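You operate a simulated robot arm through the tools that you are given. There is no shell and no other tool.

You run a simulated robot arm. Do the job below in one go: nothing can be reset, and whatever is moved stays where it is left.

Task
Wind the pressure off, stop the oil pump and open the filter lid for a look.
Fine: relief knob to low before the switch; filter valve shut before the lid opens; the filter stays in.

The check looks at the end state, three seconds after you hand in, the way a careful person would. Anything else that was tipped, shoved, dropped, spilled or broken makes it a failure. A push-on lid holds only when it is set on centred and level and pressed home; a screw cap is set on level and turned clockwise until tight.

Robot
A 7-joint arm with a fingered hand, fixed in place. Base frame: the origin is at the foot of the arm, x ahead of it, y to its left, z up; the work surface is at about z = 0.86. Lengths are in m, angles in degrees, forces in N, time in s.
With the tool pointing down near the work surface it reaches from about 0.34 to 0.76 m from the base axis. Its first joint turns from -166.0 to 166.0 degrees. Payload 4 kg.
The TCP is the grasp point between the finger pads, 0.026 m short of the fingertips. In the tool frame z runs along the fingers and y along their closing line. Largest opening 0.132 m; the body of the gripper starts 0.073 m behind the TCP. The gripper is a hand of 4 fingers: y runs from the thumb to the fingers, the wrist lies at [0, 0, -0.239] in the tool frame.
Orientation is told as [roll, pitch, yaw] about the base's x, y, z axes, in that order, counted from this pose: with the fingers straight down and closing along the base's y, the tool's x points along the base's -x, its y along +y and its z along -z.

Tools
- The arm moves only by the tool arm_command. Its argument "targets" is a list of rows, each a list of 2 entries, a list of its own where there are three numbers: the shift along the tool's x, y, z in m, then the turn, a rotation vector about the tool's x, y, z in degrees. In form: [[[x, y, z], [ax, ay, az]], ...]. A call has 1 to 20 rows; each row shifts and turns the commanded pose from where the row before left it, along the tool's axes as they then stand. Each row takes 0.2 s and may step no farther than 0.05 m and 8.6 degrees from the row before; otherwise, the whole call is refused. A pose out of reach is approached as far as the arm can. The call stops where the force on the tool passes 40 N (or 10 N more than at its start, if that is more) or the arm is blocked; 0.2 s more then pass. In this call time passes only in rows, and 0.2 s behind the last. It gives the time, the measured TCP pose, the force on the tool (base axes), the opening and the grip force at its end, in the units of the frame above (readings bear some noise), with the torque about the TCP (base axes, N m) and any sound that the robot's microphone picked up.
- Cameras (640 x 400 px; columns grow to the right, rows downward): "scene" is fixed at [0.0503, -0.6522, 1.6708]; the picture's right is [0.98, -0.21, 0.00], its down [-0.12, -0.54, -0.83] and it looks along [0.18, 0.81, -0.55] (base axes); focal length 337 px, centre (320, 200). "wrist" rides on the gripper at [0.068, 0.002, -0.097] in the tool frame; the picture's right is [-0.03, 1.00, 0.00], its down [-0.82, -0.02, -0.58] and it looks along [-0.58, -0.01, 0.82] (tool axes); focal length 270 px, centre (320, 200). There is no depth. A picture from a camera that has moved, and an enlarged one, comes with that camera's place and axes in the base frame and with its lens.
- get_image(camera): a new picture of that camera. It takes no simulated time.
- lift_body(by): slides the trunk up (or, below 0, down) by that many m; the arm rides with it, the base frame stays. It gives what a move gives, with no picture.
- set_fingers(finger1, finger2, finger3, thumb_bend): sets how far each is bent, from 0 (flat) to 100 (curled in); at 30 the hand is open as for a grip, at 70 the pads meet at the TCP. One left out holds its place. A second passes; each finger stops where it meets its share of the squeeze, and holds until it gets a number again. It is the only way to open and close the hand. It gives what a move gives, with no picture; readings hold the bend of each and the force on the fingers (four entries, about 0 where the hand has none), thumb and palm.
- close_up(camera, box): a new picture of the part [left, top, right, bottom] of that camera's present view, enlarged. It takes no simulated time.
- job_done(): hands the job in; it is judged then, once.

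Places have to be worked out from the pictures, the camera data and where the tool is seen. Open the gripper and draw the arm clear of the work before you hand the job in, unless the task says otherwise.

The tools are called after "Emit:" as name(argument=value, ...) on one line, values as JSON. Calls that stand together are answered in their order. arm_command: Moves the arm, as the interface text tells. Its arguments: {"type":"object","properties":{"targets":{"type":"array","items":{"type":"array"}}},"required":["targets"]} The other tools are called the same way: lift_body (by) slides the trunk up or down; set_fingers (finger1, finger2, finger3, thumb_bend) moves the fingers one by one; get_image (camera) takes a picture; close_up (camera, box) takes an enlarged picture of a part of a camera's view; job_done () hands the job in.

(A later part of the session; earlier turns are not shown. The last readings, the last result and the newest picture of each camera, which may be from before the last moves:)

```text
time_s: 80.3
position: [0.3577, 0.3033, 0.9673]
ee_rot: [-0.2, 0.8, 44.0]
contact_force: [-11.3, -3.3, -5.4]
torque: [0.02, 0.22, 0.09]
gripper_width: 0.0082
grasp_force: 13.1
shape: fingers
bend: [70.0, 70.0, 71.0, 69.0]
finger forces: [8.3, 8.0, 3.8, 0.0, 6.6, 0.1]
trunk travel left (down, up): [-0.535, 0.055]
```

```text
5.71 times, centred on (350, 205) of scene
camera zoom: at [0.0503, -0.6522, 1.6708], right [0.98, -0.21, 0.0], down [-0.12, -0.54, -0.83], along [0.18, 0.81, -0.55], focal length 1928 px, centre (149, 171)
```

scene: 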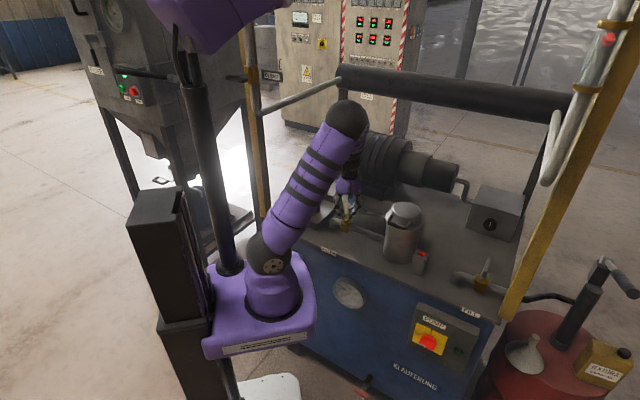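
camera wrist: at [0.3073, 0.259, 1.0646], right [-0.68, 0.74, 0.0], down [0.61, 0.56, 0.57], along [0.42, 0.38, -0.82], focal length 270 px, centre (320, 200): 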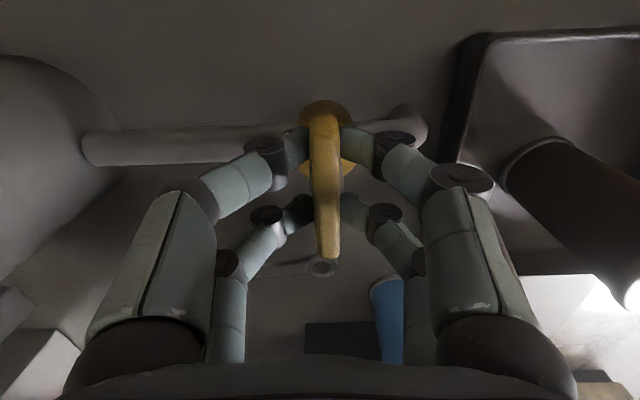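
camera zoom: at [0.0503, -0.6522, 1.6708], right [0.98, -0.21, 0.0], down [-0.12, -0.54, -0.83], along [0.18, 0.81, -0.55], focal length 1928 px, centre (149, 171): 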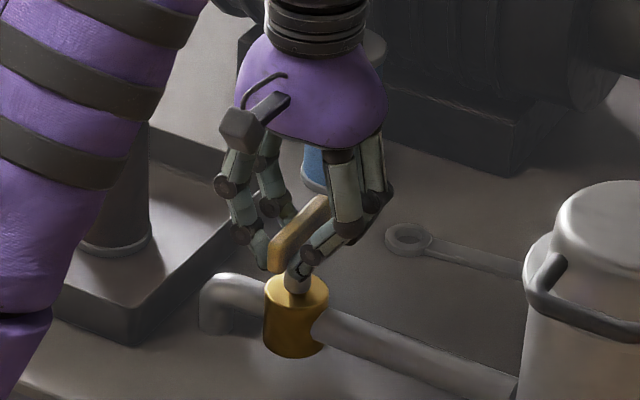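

The bar is now crosswise to the pipe (hand turned 91°). I nudge 4° further to feel whether it's at its end stop.

Emit:
arm_command(targets=[[[0, 0, 0], [0, 0, 4]]])

Emit:
close_up(camera="wrist", box=[220, 70, 420, 290])

```text
time_s: 80.7
position: [0.3589, 0.3033, 0.9684]
ee_rot: [-0.2, 0.7, 40.1]
contact_force: [-12.6, -4.8, -7.1]
torque: [0.02, 0.14, 0.36]
gripper_width: 0.0081
grasp_force: 14.1
shape: fingers
bend: [70.0, 70.0, 71.0, 68.0]
finger forces: [6.2, 10.3, 2.4, 0.0, 9.0, 0.0]
trunk travel left (down, up): [-0.535, 0.055]
```

```text
1.82 times, centred on (320, 180) of wrist
camera zoom: at [0.3045, 0.2624, 1.065], right [-0.62, 0.78, 0.0], down [0.64, 0.52, 0.57], along [0.45, 0.35, -0.82], focal length 491 px, centre (320, 236)
```

zoom: 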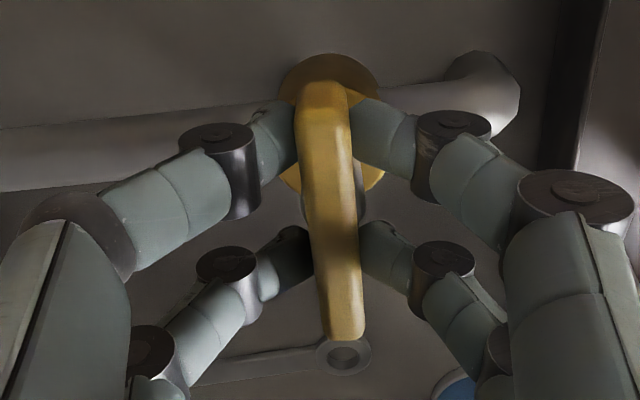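

The torque about the stem jumped to 0.36 N m: the valve is at its shut stop. I release it, rise straight up and look.

Emit:
set_fingers(finger1=45, finger2=45, finger3=45, thumb_bend=45)

Emit:
arm_command(targets=[[[0, 0, -0.04], [0, 0, 0]], [[0, 0, -0.045], [0, 0, 0]], [[0, 0, -0.045], [0, 0, 0]], [[0, 0, -0.045], [0, 0, 0]]])

Emit:
get_image(camera="wrist")

Emit:
get_image(camera="scene")

Emit:
close_up(camera="scene", box=[280, 150, 440, 250])

```text
time_s: 81.7
position: [0.3598, 0.3058, 0.9685]
ee_rot: [-0.2, 0.8, 40.0]
contact_force: [0.0, 0.7, -0.4]
torque: [0.0, -0.01, 0.03]
gripper_width: 0.0821
grasp_force: 0.1
shape: fingers
bend: [45.0, 45.0, 45.0, 45.0]
finger forces: [0.0, 0.0, 0.0, 0.0, 0.1, 0.0]
trunk travel left (down, up): [-0.535, 0.055]
```

```text
time_s: 82.7
position: [0.3585, 0.3081, 1.1413]
ee_rot: [-0.2, 0.8, 40.2]
contact_force: [-0.5, 0.7, 0.0]
torque: [0.03, 0.0, 0.01]
gripper_width: 0.0824
grasp_force: 0.1
shape: fingers
bend: [45.0, 45.0, 45.0, 45.0]
finger forces: [0.0, 0.1, 0.0, 0.0, 0.0, 0.0]
trunk travel left (down, up): [-0.535, 0.055]
```

```text
taken
camera wrist: at [0.3055, 0.2662, 1.2395], right [-0.62, 0.78, 0.0], down [0.64, 0.52, 0.57], along [0.45, 0.35, -0.82], focal length 270 px, centre (320, 200)
```

wrist: 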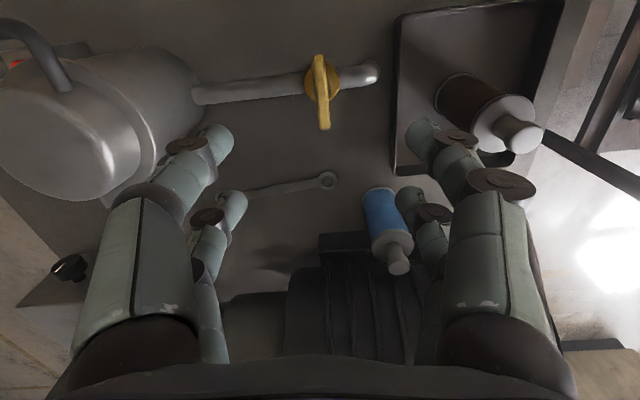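

```text
taken
```

scene: 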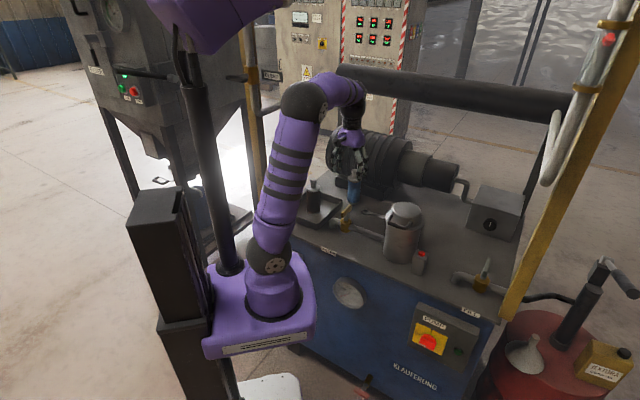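

```text
4.00 times, centred on (360, 200) of scene
camera zoom: at [0.0503, -0.6522, 1.6708], right [0.98, -0.21, 0.0], down [-0.12, -0.54, -0.83], along [0.18, 0.81, -0.55], focal length 1350 px, centre (160, 200)
```

zoom: 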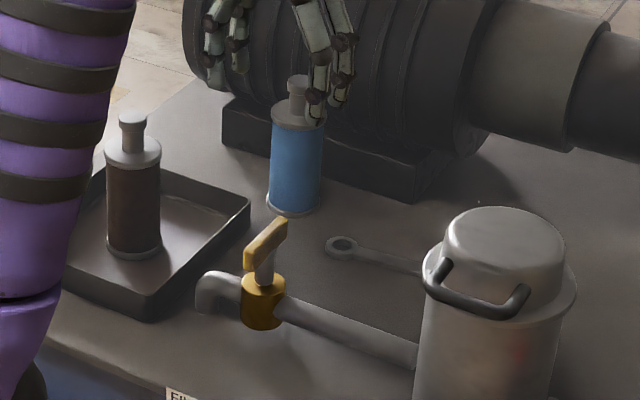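

The filter valve handle is now clearly across the pipe (shut). Next the lid: I move the hand back to the front for a good look at the can, its handle, hinge and the red button.

Emit:
arm_command(targets=[[[0.0286, -0.0331, 0], [0, 0, 0]], [[0.0286, -0.0331, 0], [0, 0, 0]], [[0.0286, -0.0331, 0], [0, 0, 0]], [[0.0286, -0.0331, 0], [0, 0, 0]], [[0.0286, -0.0331, 0], [0, 0, 0]], [[0.0286, -0.0331, 0], [0, 0, 0]], [[0.0286, -0.0331, 0], [0, 0, 0]], [[0.0286, -0.0331, 0], [0, 0, 0]], [[0, 0, 0], [0, 0, -4.8]]])

Emit:
get_image(camera="wrist")

Emit:
get_image(camera="scene")

```text
time_s: 84.7
position: [0.3576, -0.0432, 1.1467]
ee_rot: [-0.2, 0.8, 45.0]
contact_force: [0.2, -0.1, -0.3]
torque: [-0.01, -0.02, 0.01]
gripper_width: 0.0824
grasp_force: 0.0
shape: fingers
bend: [45.0, 45.0, 45.0, 45.0]
finger forces: [0.0, 0.0, 0.0, 0.1, 0.0, 0.0]
trunk travel left (down, up): [-0.535, 0.055]
```

```text
taken
camera wrist: at [0.3067, -0.0888, 1.2432], right [-0.69, 0.72, 0.0], down [0.6, 0.57, 0.57], along [0.41, 0.39, -0.82], focal length 270 px, centre (320, 200)
```

wrist: 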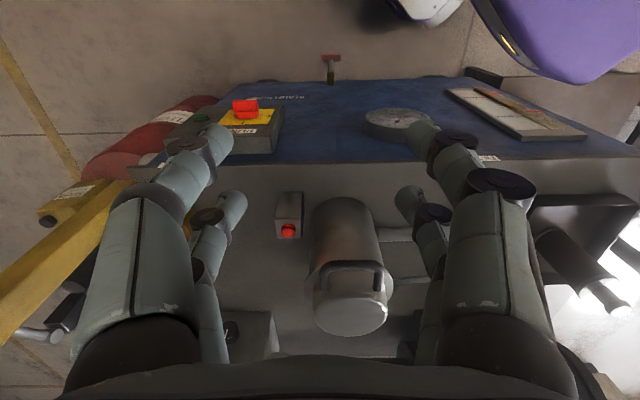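

```text
taken
```

scene: 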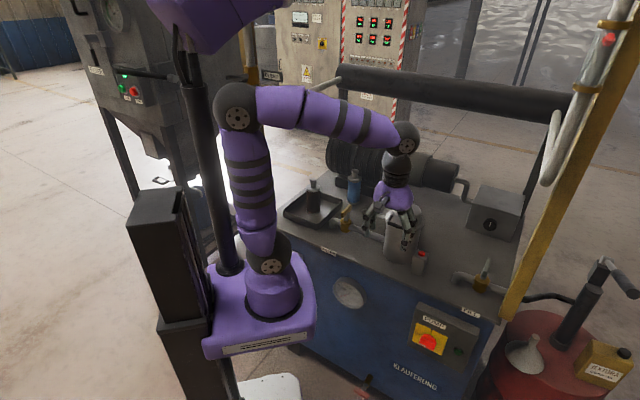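

I enlarge the can, its handle, and the red button box.

Emit:
close_up(camera="wrist", box=[260, 180, 420, 340])

Emit:
close_up(camera="wrist", box=[260, 180, 340, 250])

Emit:
close_up(camera="wrist", box=[310, 250, 410, 340])

```text
2.50 times, centred on (340, 260) of wrist
camera zoom: at [0.3067, -0.0888, 1.2432], right [-0.69, 0.72, 0.0], down [0.6, 0.57, 0.57], along [0.41, 0.39, -0.82], focal length 676 px, centre (270, 50)
```

zoom: 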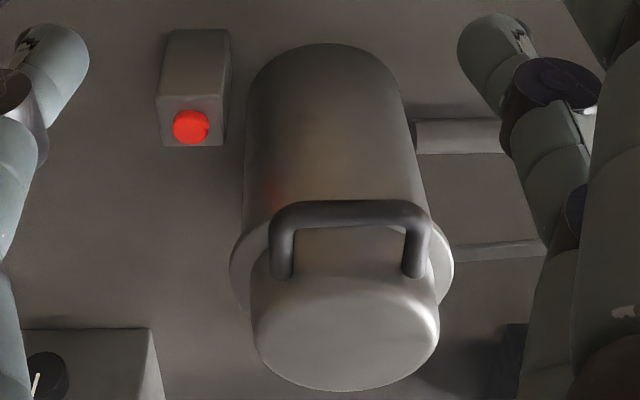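

```text
5.71 times, centred on (300, 215) of wrist
camera zoom: at [0.3067, -0.0888, 1.2432], right [-0.69, 0.72, 0.0], down [0.6, 0.57, 0.57], along [0.41, 0.39, -0.82], focal length 1544 px, centre (434, 114)
```

zoom: 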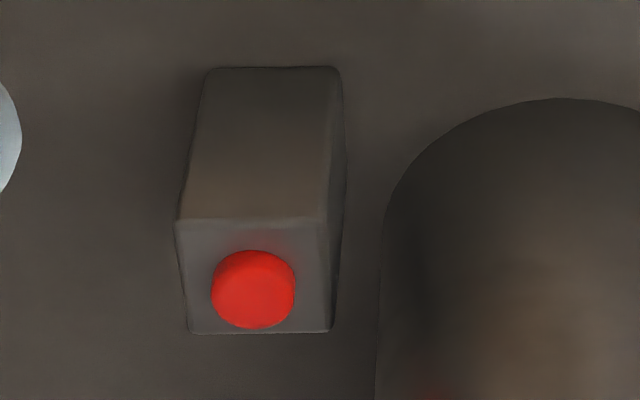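

```text
4.44 times, centred on (360, 295) of wrist
camera zoom: at [0.3067, -0.0888, 1.2432], right [-0.69, 0.72, 0.0], down [0.6, 0.57, 0.57], along [0.41, 0.39, -0.82], focal length 1201 px, centre (142, -222)
```

zoom: 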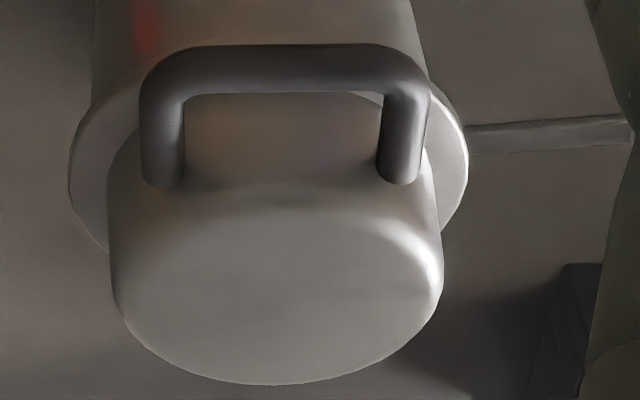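

The lid has a U-handle at the front (crossbar near n≈0.404, z≈1.016, e1≈0.2485) and is hinged at the back. The wrist would be too close to the base for that, so I raise the hand relative to the trunk and then lower the trunk 0.25 m for better folding.

Emit:
arm_command(targets=[[[0, 0, -0.05], [0, 0, 0]], [[0, 0, -0.05], [0, 0, 0]], [[0, 0, -0.05], [0, 0, 0]], [[0, 0, -0.05], [0, 0, 0]]])

Emit:
lift_body(by=-0.25)

Emit:
get_image(camera="scene")

```text
time_s: 85.7
position: [0.3569, -0.0414, 1.3484]
ee_rot: [-0.1, 0.7, 44.8]
contact_force: [0.3, -0.2, -0.2]
torque: [0.02, 0.02, 0.05]
gripper_width: 0.0823
grasp_force: 0.1
shape: fingers
bend: [45.0, 45.0, 45.0, 45.0]
finger forces: [0.0, 0.0, 0.0, 0.0, 0.0, 0.0]
trunk travel left (down, up): [-0.535, 0.055]
```

```text
time_s: 88.3
position: [0.3565, -0.0404, 1.0983]
ee_rot: [-0.1, 0.7, 44.9]
contact_force: [-1.1, -0.1, 0.1]
torque: [-0.05, -0.04, 0.03]
gripper_width: 0.0826
grasp_force: 0.1
shape: fingers
bend: [45.0, 45.0, 45.0, 45.0]
finger forces: [0.0, 0.0, 0.1, 0.1, 0.0, 0.0]
trunk travel left (down, up): [-0.285, 0.305]
```

```text
taken
```

scene: 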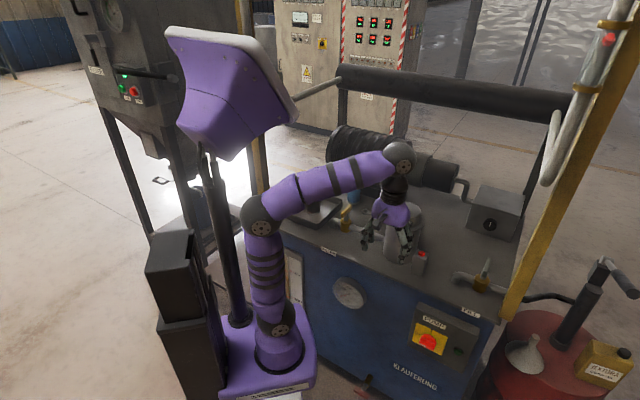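

The arm is folded comfortably now. I tilt the hand 40° forward and shift left to line up with the handle centre, staying in front of the can.

Emit:
arm_command(targets=[[[0, 0.0064, 0], [0, -8, 0]], [[0, 0.0064, 0], [0, -8, 0]], [[0, 0.0064, 0], [0, -8, 0]], [[0, 0.0064, 0], [0, -8, 0]], [[0, 0.0064, 0], [0, -8, 0]]])

Emit:
get_image(camera="wrist")

Emit:
get_image(camera="scene")

```text
time_s: 89.5
position: [0.3395, -0.0154, 1.0942]
ee_rot: [0.4, -38.5, 44.8]
contact_force: [-0.6, -0.2, 0.0]
torque: [0.01, -0.02, 0.01]
gripper_width: 0.0826
grasp_force: 0.1
shape: fingers
bend: [45.0, 45.0, 45.0, 45.0]
finger forces: [0.0, 0.1, 0.0, 0.0, 0.1, 0.0]
trunk travel left (down, up): [-0.285, 0.305]
```

```text
taken
camera wrist: at [0.2572, -0.0952, 1.1268], right [-0.69, 0.72, 0.02], down [0.22, 0.18, 0.96], along [0.69, 0.67, -0.28], focal length 270 px, centre (320, 200)
```

wrist: 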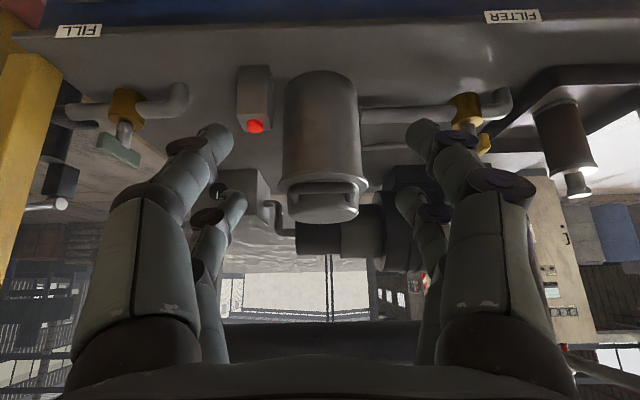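

```text
taken
```

scene: 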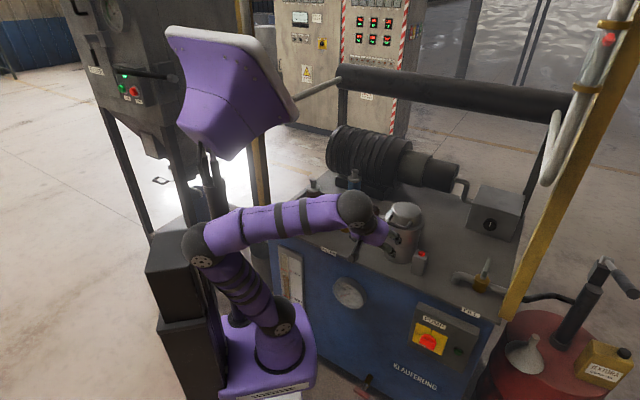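

I zoom on the handle region from this near-frontal view.

Emit:
close_up(camera="wrist", box=[220, 60, 400, 230])

Emit:
close_up(camera="wrist", box=[270, 160, 380, 230])

```text
2.35 times, centred on (310, 145) of wrist
camera zoom: at [0.2572, -0.0952, 1.1268], right [-0.69, 0.72, 0.02], down [0.22, 0.18, 0.96], along [0.69, 0.67, -0.28], focal length 636 px, centre (344, 329)
```

zoom: 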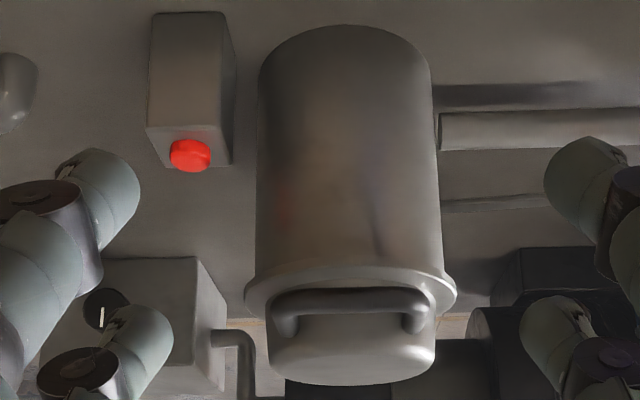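

```text
5.71 times, centred on (325, 195) of wrist
camera zoom: at [0.2572, -0.0952, 1.1268], right [-0.69, 0.72, 0.02], down [0.22, 0.18, 0.96], along [0.69, 0.67, -0.28], focal length 1544 px, centre (291, 229)
```

zoom: 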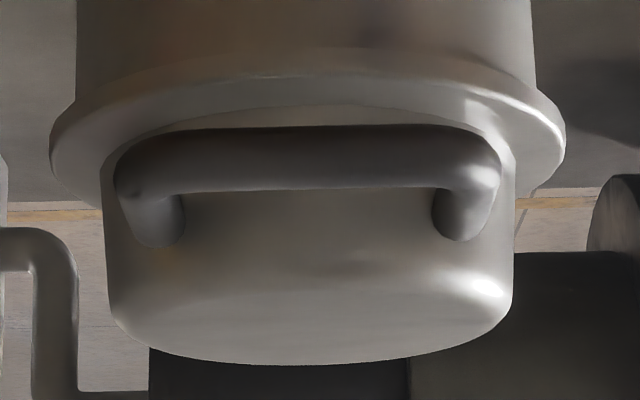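

The handle is horizontal: crossbar at about n 0.388, z 1.032, rod ~12 mm, with room below and in front. I'll lift it from below with closed fingers: first close the hand to a blunt "hook", and raise the trunk 0.1 m (needed later for reach).

Emit:
set_fingers(finger1=69, finger2=69, finger3=69, thumb_bend=69)

Emit:
lift_body(by=0.1)

Emit:
get_image(camera="wrist")

```text
time_s: 90.5
position: [0.3388, -0.0161, 1.0945]
ee_rot: [0.5, -38.4, 44.8]
contact_force: [0.1, 1.1, 0.2]
torque: [-0.01, 0.01, 0.03]
gripper_width: 0.0046
grasp_force: 0.2
shape: fingers
bend: [69.0, 69.0, 69.0, 69.0]
finger forces: [0.1, 0.1, 0.0, 0.1, 0.1, 0.0]
trunk travel left (down, up): [-0.285, 0.305]
```

```text
time_s: 91.8
position: [0.3336, -0.018, 1.1982]
ee_rot: [-0.2, -39.3, 44.9]
contact_force: [-0.3, -0.1, 0.6]
torque: [0.03, 0.04, 0.03]
gripper_width: 0.0047
grasp_force: 0.0
shape: fingers
bend: [69.0, 69.0, 69.0, 69.0]
finger forces: [0.0, 0.1, 0.0, 0.0, 0.0, 0.0]
trunk travel left (down, up): [-0.385, 0.205]
```

```text
taken
camera wrist: at [0.2513, -0.0975, 1.2287], right [-0.69, 0.72, 0.01], down [0.2, 0.17, 0.96], along [0.69, 0.67, -0.27], focal length 270 px, centre (320, 200)
```

wrist: 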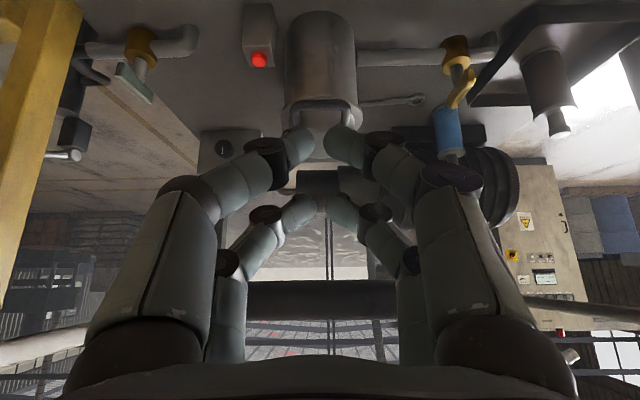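

Hook formed and centred on e1≈0.2486. I move forward to n≈0.325 at height, then descend in front of the handle to just below it.

Emit:
arm_command(targets=[[[-0.0264, 0, 0.0216], [0, 0, 0]], [[-0.0264, 0, 0.0216], [0, 0, 0]], [[-0.0264, 0, 0.0216], [0, 0, 0]], [[0.0259, 0, 0.0317], [0, 0, 0]], [[0.0259, 0, 0.0317], [0, 0, 0]], [[0.0259, 0, 0.0317], [0, 0, 0]]])

Emit:
get_image(camera="wrist")

Emit:
close_up(camera="scene", box=[340, 170, 460, 270])

```text
time_s: 93.2
position: [0.4071, 0.0526, 1.0727]
ee_rot: [-0.2, -39.2, 45.0]
contact_force: [-0.7, 0.1, 0.3]
torque: [0.02, 0.0, 0.0]
gripper_width: 0.0047
grasp_force: 0.1
shape: fingers
bend: [69.0, 69.0, 69.0, 69.0]
finger forces: [0.1, 0.1, 0.0, 0.0, 0.0, 0.0]
trunk travel left (down, up): [-0.385, 0.205]
```

```text
taken
camera wrist: at [0.3237, -0.026, 1.1041], right [-0.69, 0.72, 0.01], down [0.2, 0.17, 0.96], along [0.69, 0.67, -0.27], focal length 270 px, centre (320, 200)
```

wrist: 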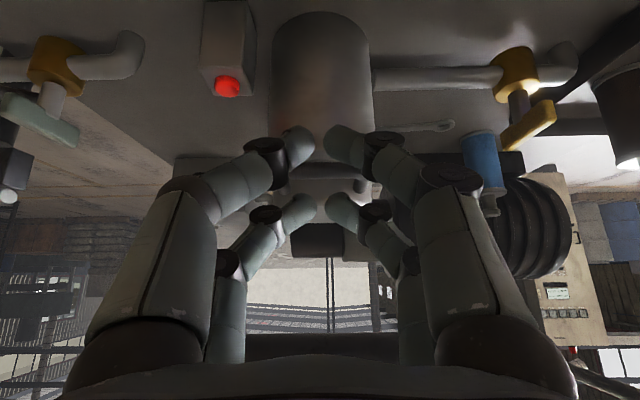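

```text
4.00 times, centred on (400, 220) of scene
camera zoom: at [0.0503, -0.6522, 1.6708], right [0.98, -0.21, 0.0], down [-0.12, -0.54, -0.83], along [0.18, 0.81, -0.55], focal length 1350 px, centre (0, 120)
```

zoom: 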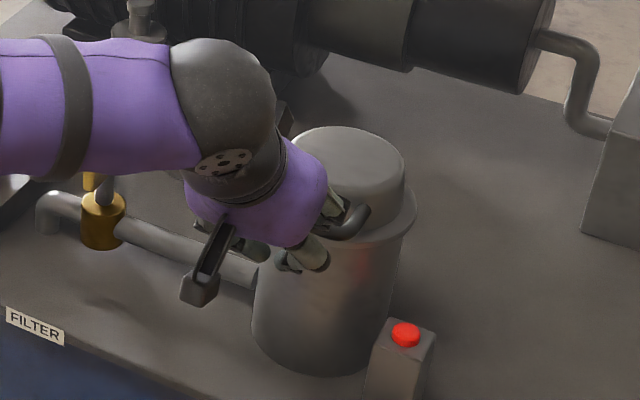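

Still free. I go down the last 8 cm in front of the can to just below handle height.

Emit:
arm_command(targets=[[[0.0259, 0, 0.0317], [0, 0, 0]], [[0.0259, 0, 0.0317], [0, 0, 0]]])

Emit:
get_image(camera="wrist")

Emit:
close_up(camera="scene", box=[340, 170, 460, 270])

```text
time_s: 93.8
position: [0.408, 0.0537, 0.9921]
ee_rot: [-0.2, -39.3, 45.0]
contact_force: [-0.5, 0.4, 0.3]
torque: [0.0, 0.02, -0.03]
gripper_width: 0.0046
grasp_force: 0.0
shape: fingers
bend: [69.0, 69.0, 69.0, 69.0]
finger forces: [0.0, 0.1, 0.1, 0.0, 0.0, 0.1]
trunk travel left (down, up): [-0.385, 0.205]
```

```text
taken
camera wrist: at [0.324, -0.0255, 1.0224], right [-0.69, 0.72, 0.01], down [0.2, 0.17, 0.96], along [0.69, 0.67, -0.27], focal length 270 px, centre (320, 200)
```

wrist: 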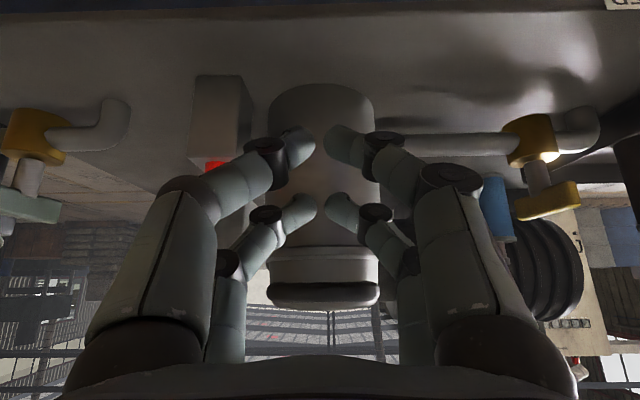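

```text
4.00 times, centred on (400, 220) of scene
camera zoom: at [0.0503, -0.6522, 1.6708], right [0.98, -0.21, 0.0], down [-0.12, -0.54, -0.83], along [0.18, 0.81, -0.55], focal length 1350 px, centre (0, 120)
```

zoom: 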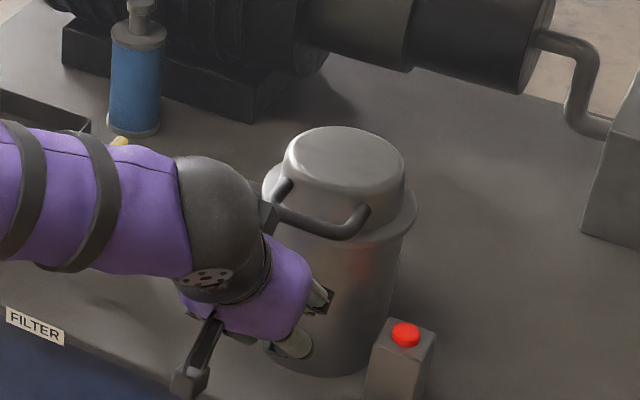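

The crossbar is confirmed at (n 0.387, z 1.034), just above and ahead of the fingertips. I move up-and-forward 35 mm toward it (perpendicular to the fingers), stopping short of contact.

Emit:
arm_command(targets=[[[-0.0175, 0, 0], [0, 0, 0]], [[-0.0175, 0, 0], [0, 0, 0]]])

Emit:
get_image(camera="wrist")

Emit:
close_up(camera="scene", box=[340, 170, 460, 270])

```text
time_s: 94.4
position: [0.4246, 0.0726, 1.0146]
ee_rot: [-0.1, -39.3, 44.9]
contact_force: [-0.3, -0.1, 0.0]
torque: [0.02, 0.01, 0.0]
gripper_width: 0.0045
grasp_force: 0.0
shape: fingers
bend: [69.0, 69.0, 69.0, 69.0]
finger forces: [0.0, 0.1, 0.0, 0.0, 0.0, 0.0]
trunk travel left (down, up): [-0.385, 0.205]
```

```text
taken
camera wrist: at [0.3423, -0.0066, 1.0454], right [-0.69, 0.72, 0.01], down [0.2, 0.17, 0.96], along [0.69, 0.67, -0.27], focal length 270 px, centre (320, 200)
```

wrist: 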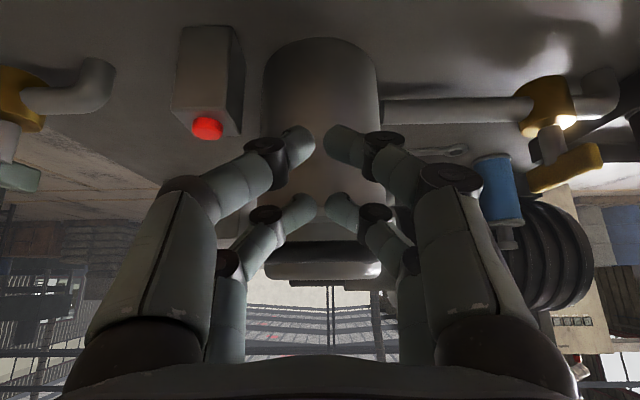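

```text
4.00 times, centred on (400, 220) of scene
camera zoom: at [0.0503, -0.6522, 1.6708], right [0.98, -0.21, 0.0], down [-0.12, -0.54, -0.83], along [0.18, 0.81, -0.55], focal length 1350 px, centre (0, 120)
```

zoom: 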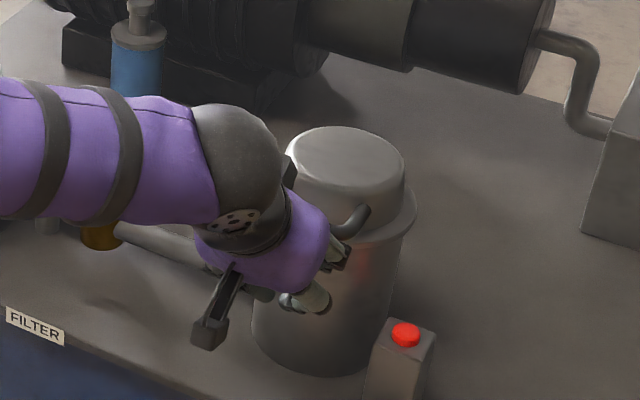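

Close now; no contact yet. I continue in 4 mm steps, watching for the first contact force.

Emit:
arm_command(targets=[[[-0.004, 0, 0], [0, 0, 0]], [[-0.004, 0, 0], [0, 0, 0]], [[-0.004, 0, 0], [0, 0, 0]]])

Emit:
get_image(camera="wrist")

```text
time_s: 95.2
position: [0.4332, 0.0784, 1.0235]
ee_rot: [-0.1, -39.2, 45.0]
contact_force: [-4.6, -2.9, -1.9]
torque: [-0.06, 0.0, 0.03]
gripper_width: 0.0045
grasp_force: 2.9
shape: fingers
bend: [69.0, 69.0, 69.0, 69.0]
finger forces: [0.1, 3.9, 1.6, 0.0, 0.1, 0.1]
trunk travel left (down, up): [-0.385, 0.205]
```

```text
taken
camera wrist: at [0.3492, -0.0006, 1.0535], right [-0.69, 0.72, 0.01], down [0.2, 0.17, 0.96], along [0.69, 0.67, -0.27], focal length 270 px, centre (320, 200)
```

wrist: 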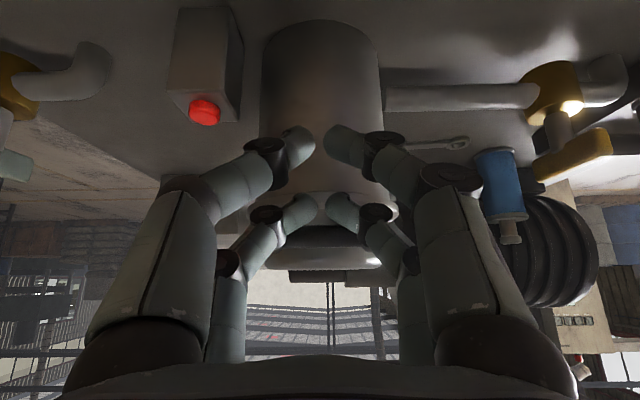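

First contact with the crossbar (≈5 N). I now push upward in small steps to see whether the lid lifts or is latched.

Emit:
arm_command(targets=[[[-0.004, 0, -0.0032], [0, 0, 0]], [[-0.004, 0, -0.0032], [0, 0, 0]], [[-0.004, 0, -0.0032], [0, 0, 0]]])

Emit:
get_image(camera="wrist")

Emit:
close_up(camera="scene", box=[370, 180, 450, 250])

```text
time_s: 96.0
position: [0.4337, 0.0814, 1.0378]
ee_rot: [-0.2, -39.4, 45.0]
contact_force: [-5.7, -4.8, -0.5]
torque: [0.04, -0.02, 0.07]
gripper_width: 0.0046
grasp_force: 3.2
shape: fingers
bend: [69.0, 69.0, 69.0, 69.0]
finger forces: [0.1, 4.1, 1.8, 0.1, 0.1, 0.0]
trunk travel left (down, up): [-0.385, 0.205]
```

```text
taken
camera wrist: at [0.352, 0.0023, 1.0691], right [-0.69, 0.72, 0.01], down [0.2, 0.17, 0.96], along [0.69, 0.67, -0.27], focal length 270 px, centre (320, 200)
```

wrist: 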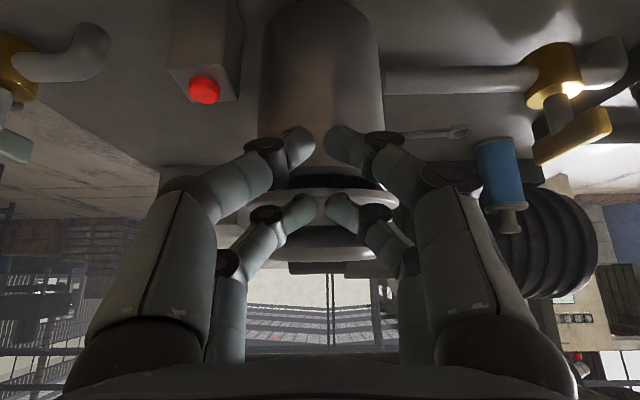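

```text
5.71 times, centred on (410, 215) of scene
camera zoom: at [0.0503, -0.6522, 1.6708], right [0.98, -0.21, 0.0], down [-0.12, -0.54, -0.83], along [0.18, 0.81, -0.55], focal length 1928 px, centre (-194, 114)
```

zoom: 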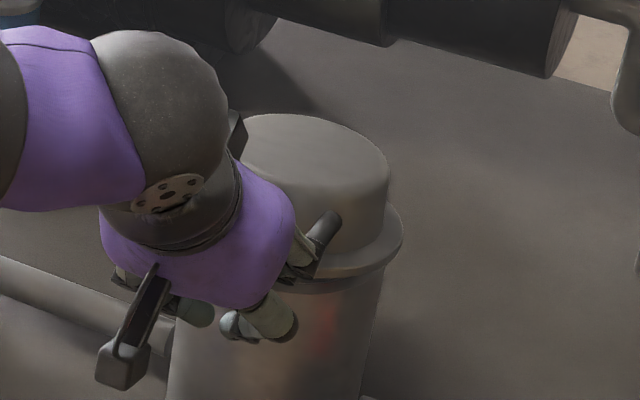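

A dark gap has opened under the lid's rim: the lid lifts with only ~6 N, so it isn't latched. I continue the arc, using small trunk lifts for the upward part (it also buys reach) alternated with forward arm moves.

Emit:
lift_body(by=0.019)

Emit:
arm_command(targets=[[[-0.0045, 0, 0.0037], [0, 0, 0]]])

Emit:
lift_body(by=0.019)

Emit:
arm_command(targets=[[[-0.0045, 0, 0.0037], [0, 0, 0]]])

Emit:
get_image(camera="wrist")

Emit:
close_up(camera="scene", box=[340, 150, 460, 250])

```text
time_s: 96.7
position: [0.4349, 0.0817, 1.0568]
ee_rot: [-0.2, -39.3, 45.0]
contact_force: [-0.6, -0.5, -1.1]
torque: [-0.03, 0.04, 0.01]
gripper_width: 0.0046
grasp_force: 0.1
shape: fingers
bend: [69.0, 69.0, 69.0, 69.0]
finger forces: [0.0, 0.9, 0.5, 0.0, 0.0, 0.1]
trunk travel left (down, up): [-0.404, 0.186]
```

```text
time_s: 97.1
position: [0.4391, 0.0846, 1.0574]
ee_rot: [-0.2, -39.3, 44.9]
contact_force: [-3.4, -2.5, -1.4]
torque: [0.03, -0.03, 0.06]
gripper_width: 0.0047
grasp_force: 1.9
shape: fingers
bend: [69.0, 69.0, 69.0, 69.0]
finger forces: [0.0, 2.8, 0.9, 0.0, 0.1, 0.1]
trunk travel left (down, up): [-0.404, 0.186]
```

```text
time_s: 97.7
position: [0.4395, 0.0857, 1.0772]
ee_rot: [-0.2, -39.3, 45.1]
contact_force: [-0.2, -1.7, -0.6]
torque: [-0.01, 0.03, 0.03]
gripper_width: 0.0046
grasp_force: 0.6
shape: fingers
bend: [69.0, 69.0, 69.0, 69.0]
finger forces: [0.0, 0.7, 0.5, 0.1, 0.0, 0.1]
trunk travel left (down, up): [-0.423, 0.167]
```

```text
time_s: 98.1
position: [0.4431, 0.0877, 1.0762]
ee_rot: [-0.1, -39.3, 45.0]
contact_force: [-2.9, -1.9, -0.8]
torque: [-0.01, 0.0, 0.03]
gripper_width: 0.0046
grasp_force: 1.4
shape: fingers
bend: [69.0, 69.0, 69.0, 69.0]
finger forces: [0.0, 1.5, 0.9, 0.0, 0.0, 0.0]
trunk travel left (down, up): [-0.423, 0.167]
```

```text
taken
camera wrist: at [0.361, 0.0101, 1.1071], right [-0.69, 0.72, 0.01], down [0.2, 0.17, 0.96], along [0.69, 0.67, -0.27], focal length 270 px, centre (320, 200)
```

wrist: 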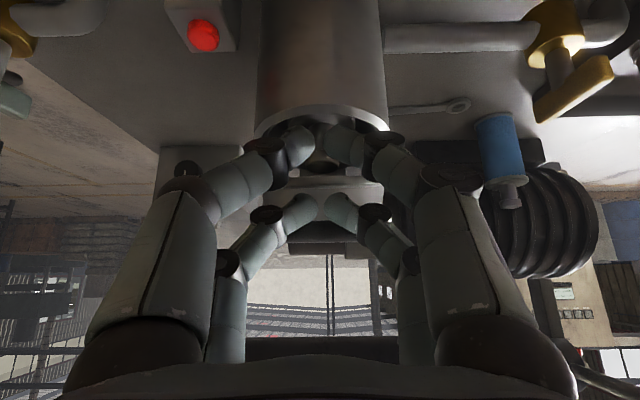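

```text
4.00 times, centred on (400, 200) of scene
camera zoom: at [0.0503, -0.6522, 1.6708], right [0.98, -0.21, 0.0], down [-0.12, -0.54, -0.83], along [0.18, 0.81, -0.55], focal length 1350 px, centre (0, 200)
```

zoom: 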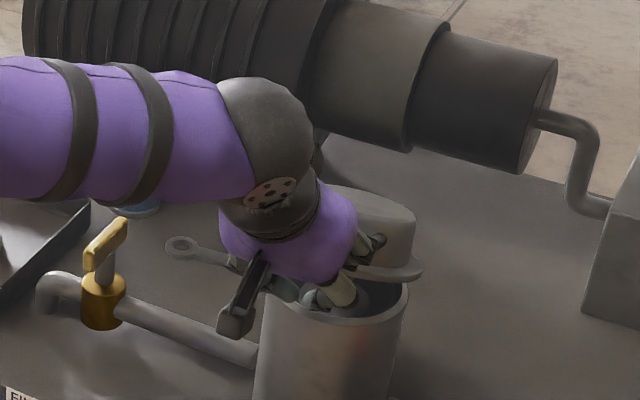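

The lid is open about 22° and the can's inside is visible. I continue the arc toward 40° the same way, rotating the hand a little along with the lid.

Emit:
lift_body(by=0.012)

Emit:
arm_command(targets=[[[-0.0065, 0, 0.0048], [0, 2.3, 0]]])

Emit:
lift_body(by=0.012)

Emit:
arm_command(targets=[[[-0.0065, 0, 0.0048], [0, 2.3, 0]]])

Emit:
lift_body(by=0.012)

Emit:
arm_command(targets=[[[-0.0067, 0, 0.0045], [0, 2.3, 0]]])

Emit:
lift_body(by=0.012)

Emit:
arm_command(targets=[[[-0.007, 0, 0.0042], [0, 2.3, 0]]])

Emit:
get_image(camera="wrist")

Emit:
close_up(camera="scene", box=[340, 150, 460, 250])

```text
time_s: 98.7
position: [0.4444, 0.0885, 1.0885]
ee_rot: [-0.2, -39.3, 45.0]
contact_force: [-1.3, -0.3, -0.6]
torque: [-0.05, -0.03, 0.02]
gripper_width: 0.0045
grasp_force: 1.1
shape: fingers
bend: [69.0, 69.0, 69.0, 69.0]
finger forces: [0.0, 0.9, 0.4, 0.1, 0.1, 0.0]
trunk travel left (down, up): [-0.435, 0.155]
```

```text
time_s: 99.1
position: [0.4502, 0.0957, 1.0891]
ee_rot: [-0.2, -37.0, 45.0]
contact_force: [-0.4, -1.5, 0.1]
torque: [0.01, -0.02, 0.02]
gripper_width: 0.0045
grasp_force: 0.5
shape: fingers
bend: [69.0, 69.0, 69.0, 69.0]
finger forces: [0.1, 0.9, 0.4, 0.0, 0.0, 0.1]
trunk travel left (down, up): [-0.435, 0.155]
```

```text
time_s: 99.7
position: [0.4503, 0.0956, 1.1006]
ee_rot: [-0.2, -37.0, 45.0]
contact_force: [-0.6, -0.4, -0.1]
torque: [-0.02, 0.06, -0.01]
gripper_width: 0.0045
grasp_force: 0.3
shape: fingers
bend: [69.0, 69.0, 69.0, 69.0]
finger forces: [0.0, 0.8, 0.5, 0.0, 0.0, 0.1]
trunk travel left (down, up): [-0.447, 0.143]
```

```text
time_s: 100.1
position: [0.4563, 0.1004, 1.1012]
ee_rot: [-0.2, -34.7, 45.0]
contact_force: [-0.1, -0.4, -0.1]
torque: [-0.03, 0.0, -0.01]
gripper_width: 0.0045
grasp_force: 0.1
shape: fingers
bend: [69.0, 69.0, 69.0, 69.0]
finger forces: [0.1, 0.6, 0.4, 0.0, 0.0, 0.1]
trunk travel left (down, up): [-0.447, 0.143]
```

```text
time_s: 100.7
position: [0.4566, 0.1009, 1.1144]
ee_rot: [-0.2, -34.6, 44.9]
contact_force: [-0.5, -0.4, 0.0]
torque: [-0.01, 0.0, -0.02]
gripper_width: 0.0045
grasp_force: 0.4
shape: fingers
bend: [69.0, 69.0, 69.0, 69.0]
finger forces: [0.0, 0.7, 0.4, 0.0, 0.0, 0.1]
trunk travel left (down, up): [-0.459, 0.131]
```

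```text
time_s: 101.1
position: [0.4621, 0.1061, 1.1141]
ee_rot: [-0.1, -32.3, 44.9]
contact_force: [0.3, -0.2, -0.2]
torque: [0.03, 0.03, 0.02]
gripper_width: 0.0043
grasp_force: 0.1
shape: fingers
bend: [69.0, 69.0, 69.0, 69.0]
finger forces: [0.0, 0.5, 0.2, 0.0, 0.0, 0.1]
trunk travel left (down, up): [-0.459, 0.131]
```

```text
time_s: 101.7
position: [0.4612, 0.1069, 1.1258]
ee_rot: [-0.2, -32.4, 44.9]
contact_force: [-1.7, -1.1, 0.1]
torque: [-0.01, 0.01, 0.02]
gripper_width: 0.0045
grasp_force: 0.7
shape: fingers
bend: [69.0, 69.0, 69.0, 69.0]
finger forces: [0.1, 1.0, 0.2, 0.0, 0.0, 0.1]
trunk travel left (down, up): [-0.471, 0.119]
```

```text
time_s: 102.1
position: [0.4664, 0.113, 1.1262]
ee_rot: [-0.2, -30.1, 45.1]
contact_force: [-0.6, 0.2, 0.1]
torque: [0.0, -0.02, 0.03]
gripper_width: 0.0046
grasp_force: 0.3
shape: fingers
bend: [69.0, 69.0, 69.0, 69.0]
finger forces: [0.1, 0.4, 0.2, 0.0, 0.0, 0.0]
trunk travel left (down, up): [-0.471, 0.119]
```

```text
taken
camera wrist: at [0.3895, 0.0383, 1.1746], right [-0.69, 0.72, 0.01], down [0.31, 0.28, 0.91], along [0.65, 0.63, -0.42], focal length 270 px, centre (320, 200)
```

wrist: 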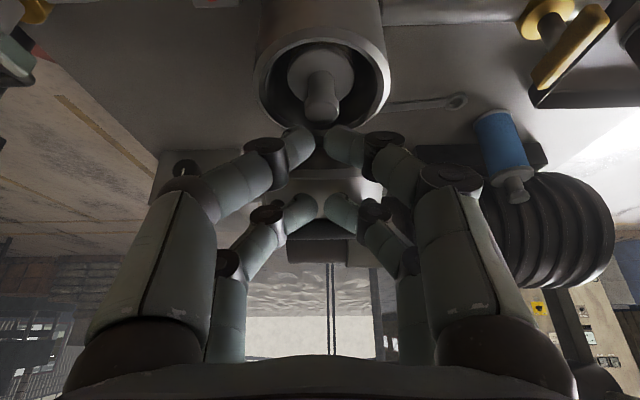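

```text
4.00 times, centred on (400, 200) of scene
camera zoom: at [0.0503, -0.6522, 1.6708], right [0.98, -0.21, 0.0], down [-0.12, -0.54, -0.83], along [0.18, 0.81, -0.55], focal length 1350 px, centre (0, 200)
```

zoom: 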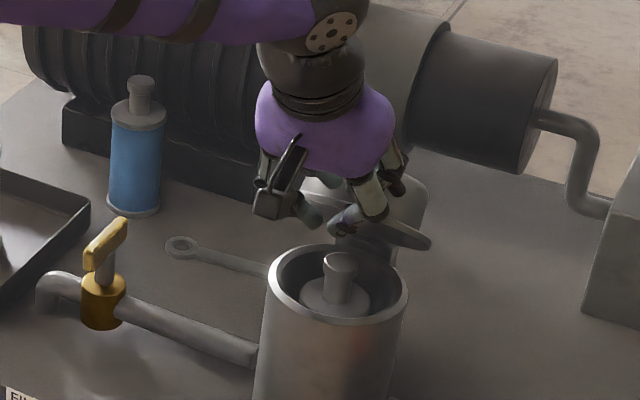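

The filter is visible in the can and undisturbed; the lid is past 45° with hardly any force. I continue the arc toward 60°.

Emit:
lift_body(by=0.012)

Emit:
arm_command(targets=[[[-0.0097, 0, 0.0056], [0, 3.75, 0]], [[-0.0099, 0, 0.0051], [0, 3.75, 0]]])

Emit:
lift_body(by=0.015)

Emit:
arm_command(targets=[[[-0.0102, 0, 0.0045], [0, 3.75, 0]], [[-0.0105, 0, 0.0038], [0, 3.75, 0]]])

Emit:
get_image(camera="wrist")

Emit:
close_up(camera="scene", box=[340, 130, 460, 230])

```text
time_s: 102.7
position: [0.468, 0.1144, 1.138]
ee_rot: [-0.2, -30.1, 44.9]
contact_force: [-1.3, 0.4, 0.5]
torque: [0.0, 0.03, 0.04]
gripper_width: 0.0046
grasp_force: 0.2
shape: fingers
bend: [69.0, 69.0, 69.0, 69.0]
finger forces: [0.1, 0.6, 0.0, 0.0, 0.1, 0.1]
trunk travel left (down, up): [-0.483, 0.107]
```

```text
time_s: 103.3
position: [0.4824, 0.1296, 1.1378]
ee_rot: [-0.1, -22.7, 45.0]
contact_force: [-0.2, -0.7, 0.6]
torque: [0.01, -0.01, 0.01]
gripper_width: 0.0046
grasp_force: 0.6
shape: fingers
bend: [69.0, 69.0, 69.0, 69.0]
finger forces: [0.0, 0.4, 0.1, 0.0, 0.0, 0.0]
trunk travel left (down, up): [-0.483, 0.107]
```

```text
time_s: 104.0
position: [0.4831, 0.1299, 1.1537]
ee_rot: [-0.1, -22.7, 45.1]
contact_force: [-0.8, -0.7, 0.8]
torque: [-0.03, 0.0, -0.03]
gripper_width: 0.0046
grasp_force: 1.0
shape: fingers
bend: [69.0, 69.0, 69.0, 69.0]
finger forces: [0.0, 0.9, 0.2, 0.1, 0.0, 0.1]
trunk travel left (down, up): [-0.498, 0.092]
```

```text
time_s: 104.6
position: [0.4994, 0.147, 1.1516]
ee_rot: [-0.1, -15.1, 45.0]
contact_force: [0.1, -0.2, -0.3]
torque: [-0.01, 0.0, 0.03]
gripper_width: 0.0047
grasp_force: 0.3
shape: fingers
bend: [69.0, 69.0, 69.0, 69.0]
finger forces: [0.0, 0.1, 0.1, 0.0, 0.0, 0.0]
trunk travel left (down, up): [-0.498, 0.092]
```

```text
taken
camera wrist: at [0.4329, 0.0835, 1.2271], right [-0.69, 0.73, 0.0], down [0.47, 0.44, 0.77], along [0.56, 0.53, -0.64], focal length 270 px, centre (320, 200)
```

wrist: 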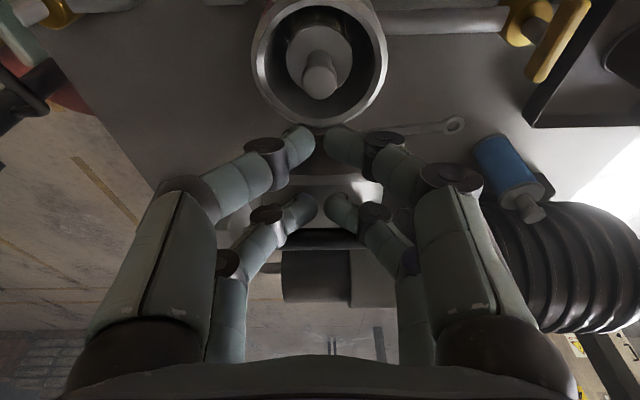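

```text
4.00 times, centred on (400, 180) of scene
camera zoom: at [0.0503, -0.6522, 1.6708], right [0.98, -0.21, 0.0], down [-0.12, -0.54, -0.83], along [0.18, 0.81, -0.55], focal length 1350 px, centre (0, 280)
```

zoom: 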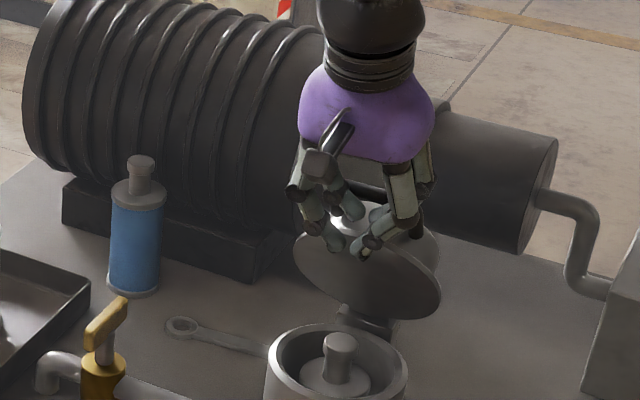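

The lid is about 70–75° open, hinged neatly at the back. I continue pushing over the top toward vertical and beyond.

Emit:
lift_body(by=0.012)

Emit:
arm_command(targets=[[[-0.0125, 0, 0.0033], [0, 3.75, 0]], [[-0.0127, 0, 0.0025], [0, 3.75, 0]]])

Emit:
lift_body(by=0.011)

Emit:
arm_command(targets=[[[-0.0128, 0, 0.0017], [0, 3.75, 0]], [[-0.0129, 0, 0.0008], [0, 3.75, 0]]])

Emit:
get_image(camera="wrist")

Emit:
close_up(camera="scene", box=[340, 130, 460, 230])

```text
time_s: 105.2
position: [0.5009, 0.1453, 1.1638]
ee_rot: [-0.1, -15.0, 45.0]
contact_force: [-0.2, -0.4, 0.4]
torque: [0.0, 0.02, -0.04]
gripper_width: 0.0045
grasp_force: 0.2
shape: fingers
bend: [69.0, 69.0, 69.0, 69.0]
finger forces: [0.0, 0.6, 0.2, 0.0, 0.0, 0.0]
trunk travel left (down, up): [-0.51, 0.08]
```

```text
time_s: 105.8
position: [0.5185, 0.1649, 1.165]
ee_rot: [-0.1, -7.5, 44.9]
contact_force: [-0.4, -0.3, 0.6]
torque: [-0.01, -0.02, -0.02]
gripper_width: 0.0047
grasp_force: 0.0
shape: fingers
bend: [69.0, 69.0, 69.0, 69.0]
finger forces: [0.1, 0.0, 0.1, 0.0, 0.0, 0.0]
trunk travel left (down, up): [-0.51, 0.08]
```

```text
time_s: 106.4
position: [0.5176, 0.1636, 1.1768]
ee_rot: [-0.1, -7.5, 44.8]
contact_force: [0.4, 0.3, 0.5]
torque: [-0.01, -0.02, 0.02]
gripper_width: 0.0046
grasp_force: 0.0
shape: fingers
bend: [69.0, 69.0, 69.0, 69.0]
finger forces: [0.0, 0.0, 0.0, 0.1, 0.0, 0.0]
trunk travel left (down, up): [-0.521, 0.069]
```

```text
time_s: 107.0
position: [0.5365, 0.182, 1.1751]
ee_rot: [-0.1, 0.0, 45.0]
contact_force: [-0.3, 0.2, 0.5]
torque: [0.0, 0.0, 0.0]
gripper_width: 0.0044
grasp_force: 0.0
shape: fingers
bend: [69.0, 69.0, 69.0, 69.0]
finger forces: [0.0, 0.0, 0.0, 0.0, 0.1, 0.0]
trunk travel left (down, up): [-0.521, 0.069]
```

```text
taken
camera wrist: at [0.4858, 0.1352, 1.2709], right [-0.69, 0.73, 0.0], down [0.59, 0.56, 0.58], along [0.42, 0.4, -0.82], focal length 270 px, centre (320, 200)
```

wrist: 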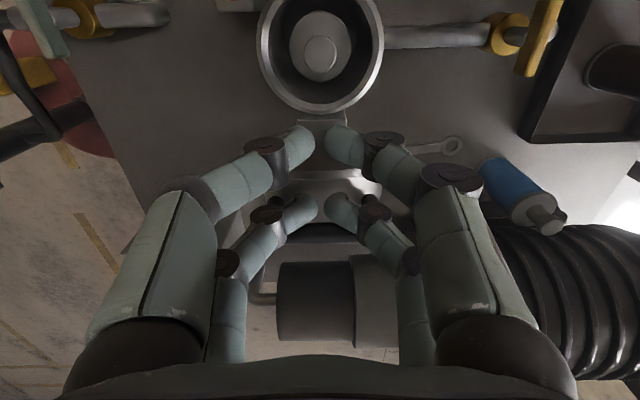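

```text
4.00 times, centred on (400, 180) of scene
camera zoom: at [0.0503, -0.6522, 1.6708], right [0.98, -0.21, 0.0], down [-0.12, -0.54, -0.83], along [0.18, 0.81, -0.55], focal length 1350 px, centre (0, 280)
```

zoom: 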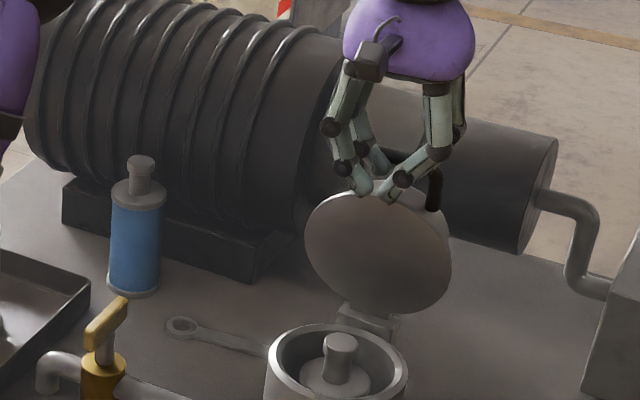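

The lid stands about upright with no force on the fingers. I nudge it further back in 6 mm steps to make sure it's well past vertical or at its stop.

Emit:
arm_command(targets=[[[-0.006, 0, 0], [0, 0, 0]], [[-0.006, 0, 0], [0, 0, 0]], [[-0.006, 0, 0], [0, 0, 0]]])

Emit:
get_image(camera="wrist")

Emit:
close_up(camera="scene", box=[340, 130, 460, 230])

```text
time_s: 107.8
position: [0.5477, 0.1952, 1.1755]
ee_rot: [-0.1, -0.1, 45.0]
contact_force: [0.3, -0.1, -0.6]
torque: [-0.01, 0.02, 0.02]
gripper_width: 0.0046
grasp_force: 0.0
shape: fingers
bend: [69.0, 69.0, 69.0, 69.0]
finger forces: [0.1, 0.1, 0.0, 0.0, 0.1, 0.1]
trunk travel left (down, up): [-0.521, 0.069]
```

```text
taken
camera wrist: at [0.4977, 0.1485, 1.2715], right [-0.69, 0.73, 0.0], down [0.59, 0.56, 0.58], along [0.42, 0.4, -0.82], focal length 270 px, centre (320, 200)
```

wrist: 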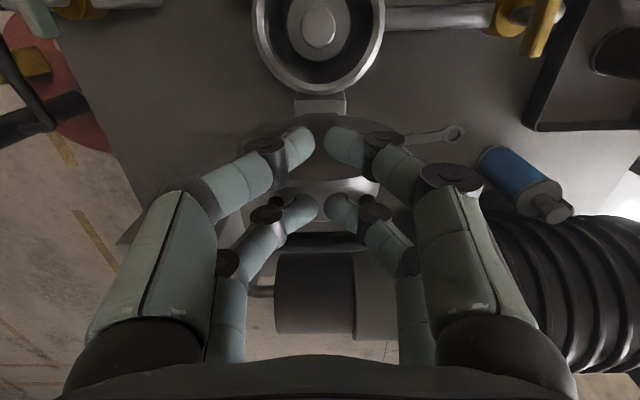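

```text
4.00 times, centred on (400, 180) of scene
camera zoom: at [0.0503, -0.6522, 1.6708], right [0.98, -0.21, 0.0], down [-0.12, -0.54, -0.83], along [0.18, 0.81, -0.55], focal length 1350 px, centre (0, 280)
```

zoom: 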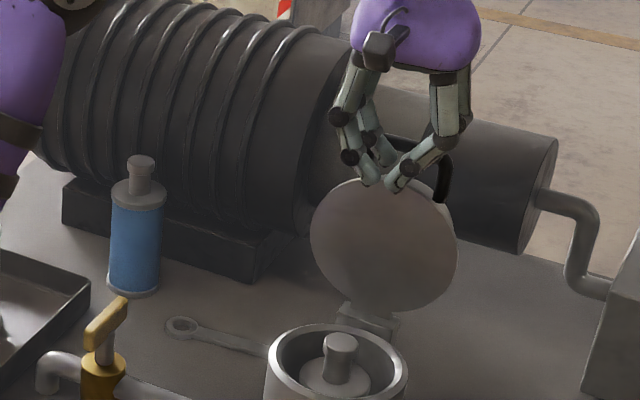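

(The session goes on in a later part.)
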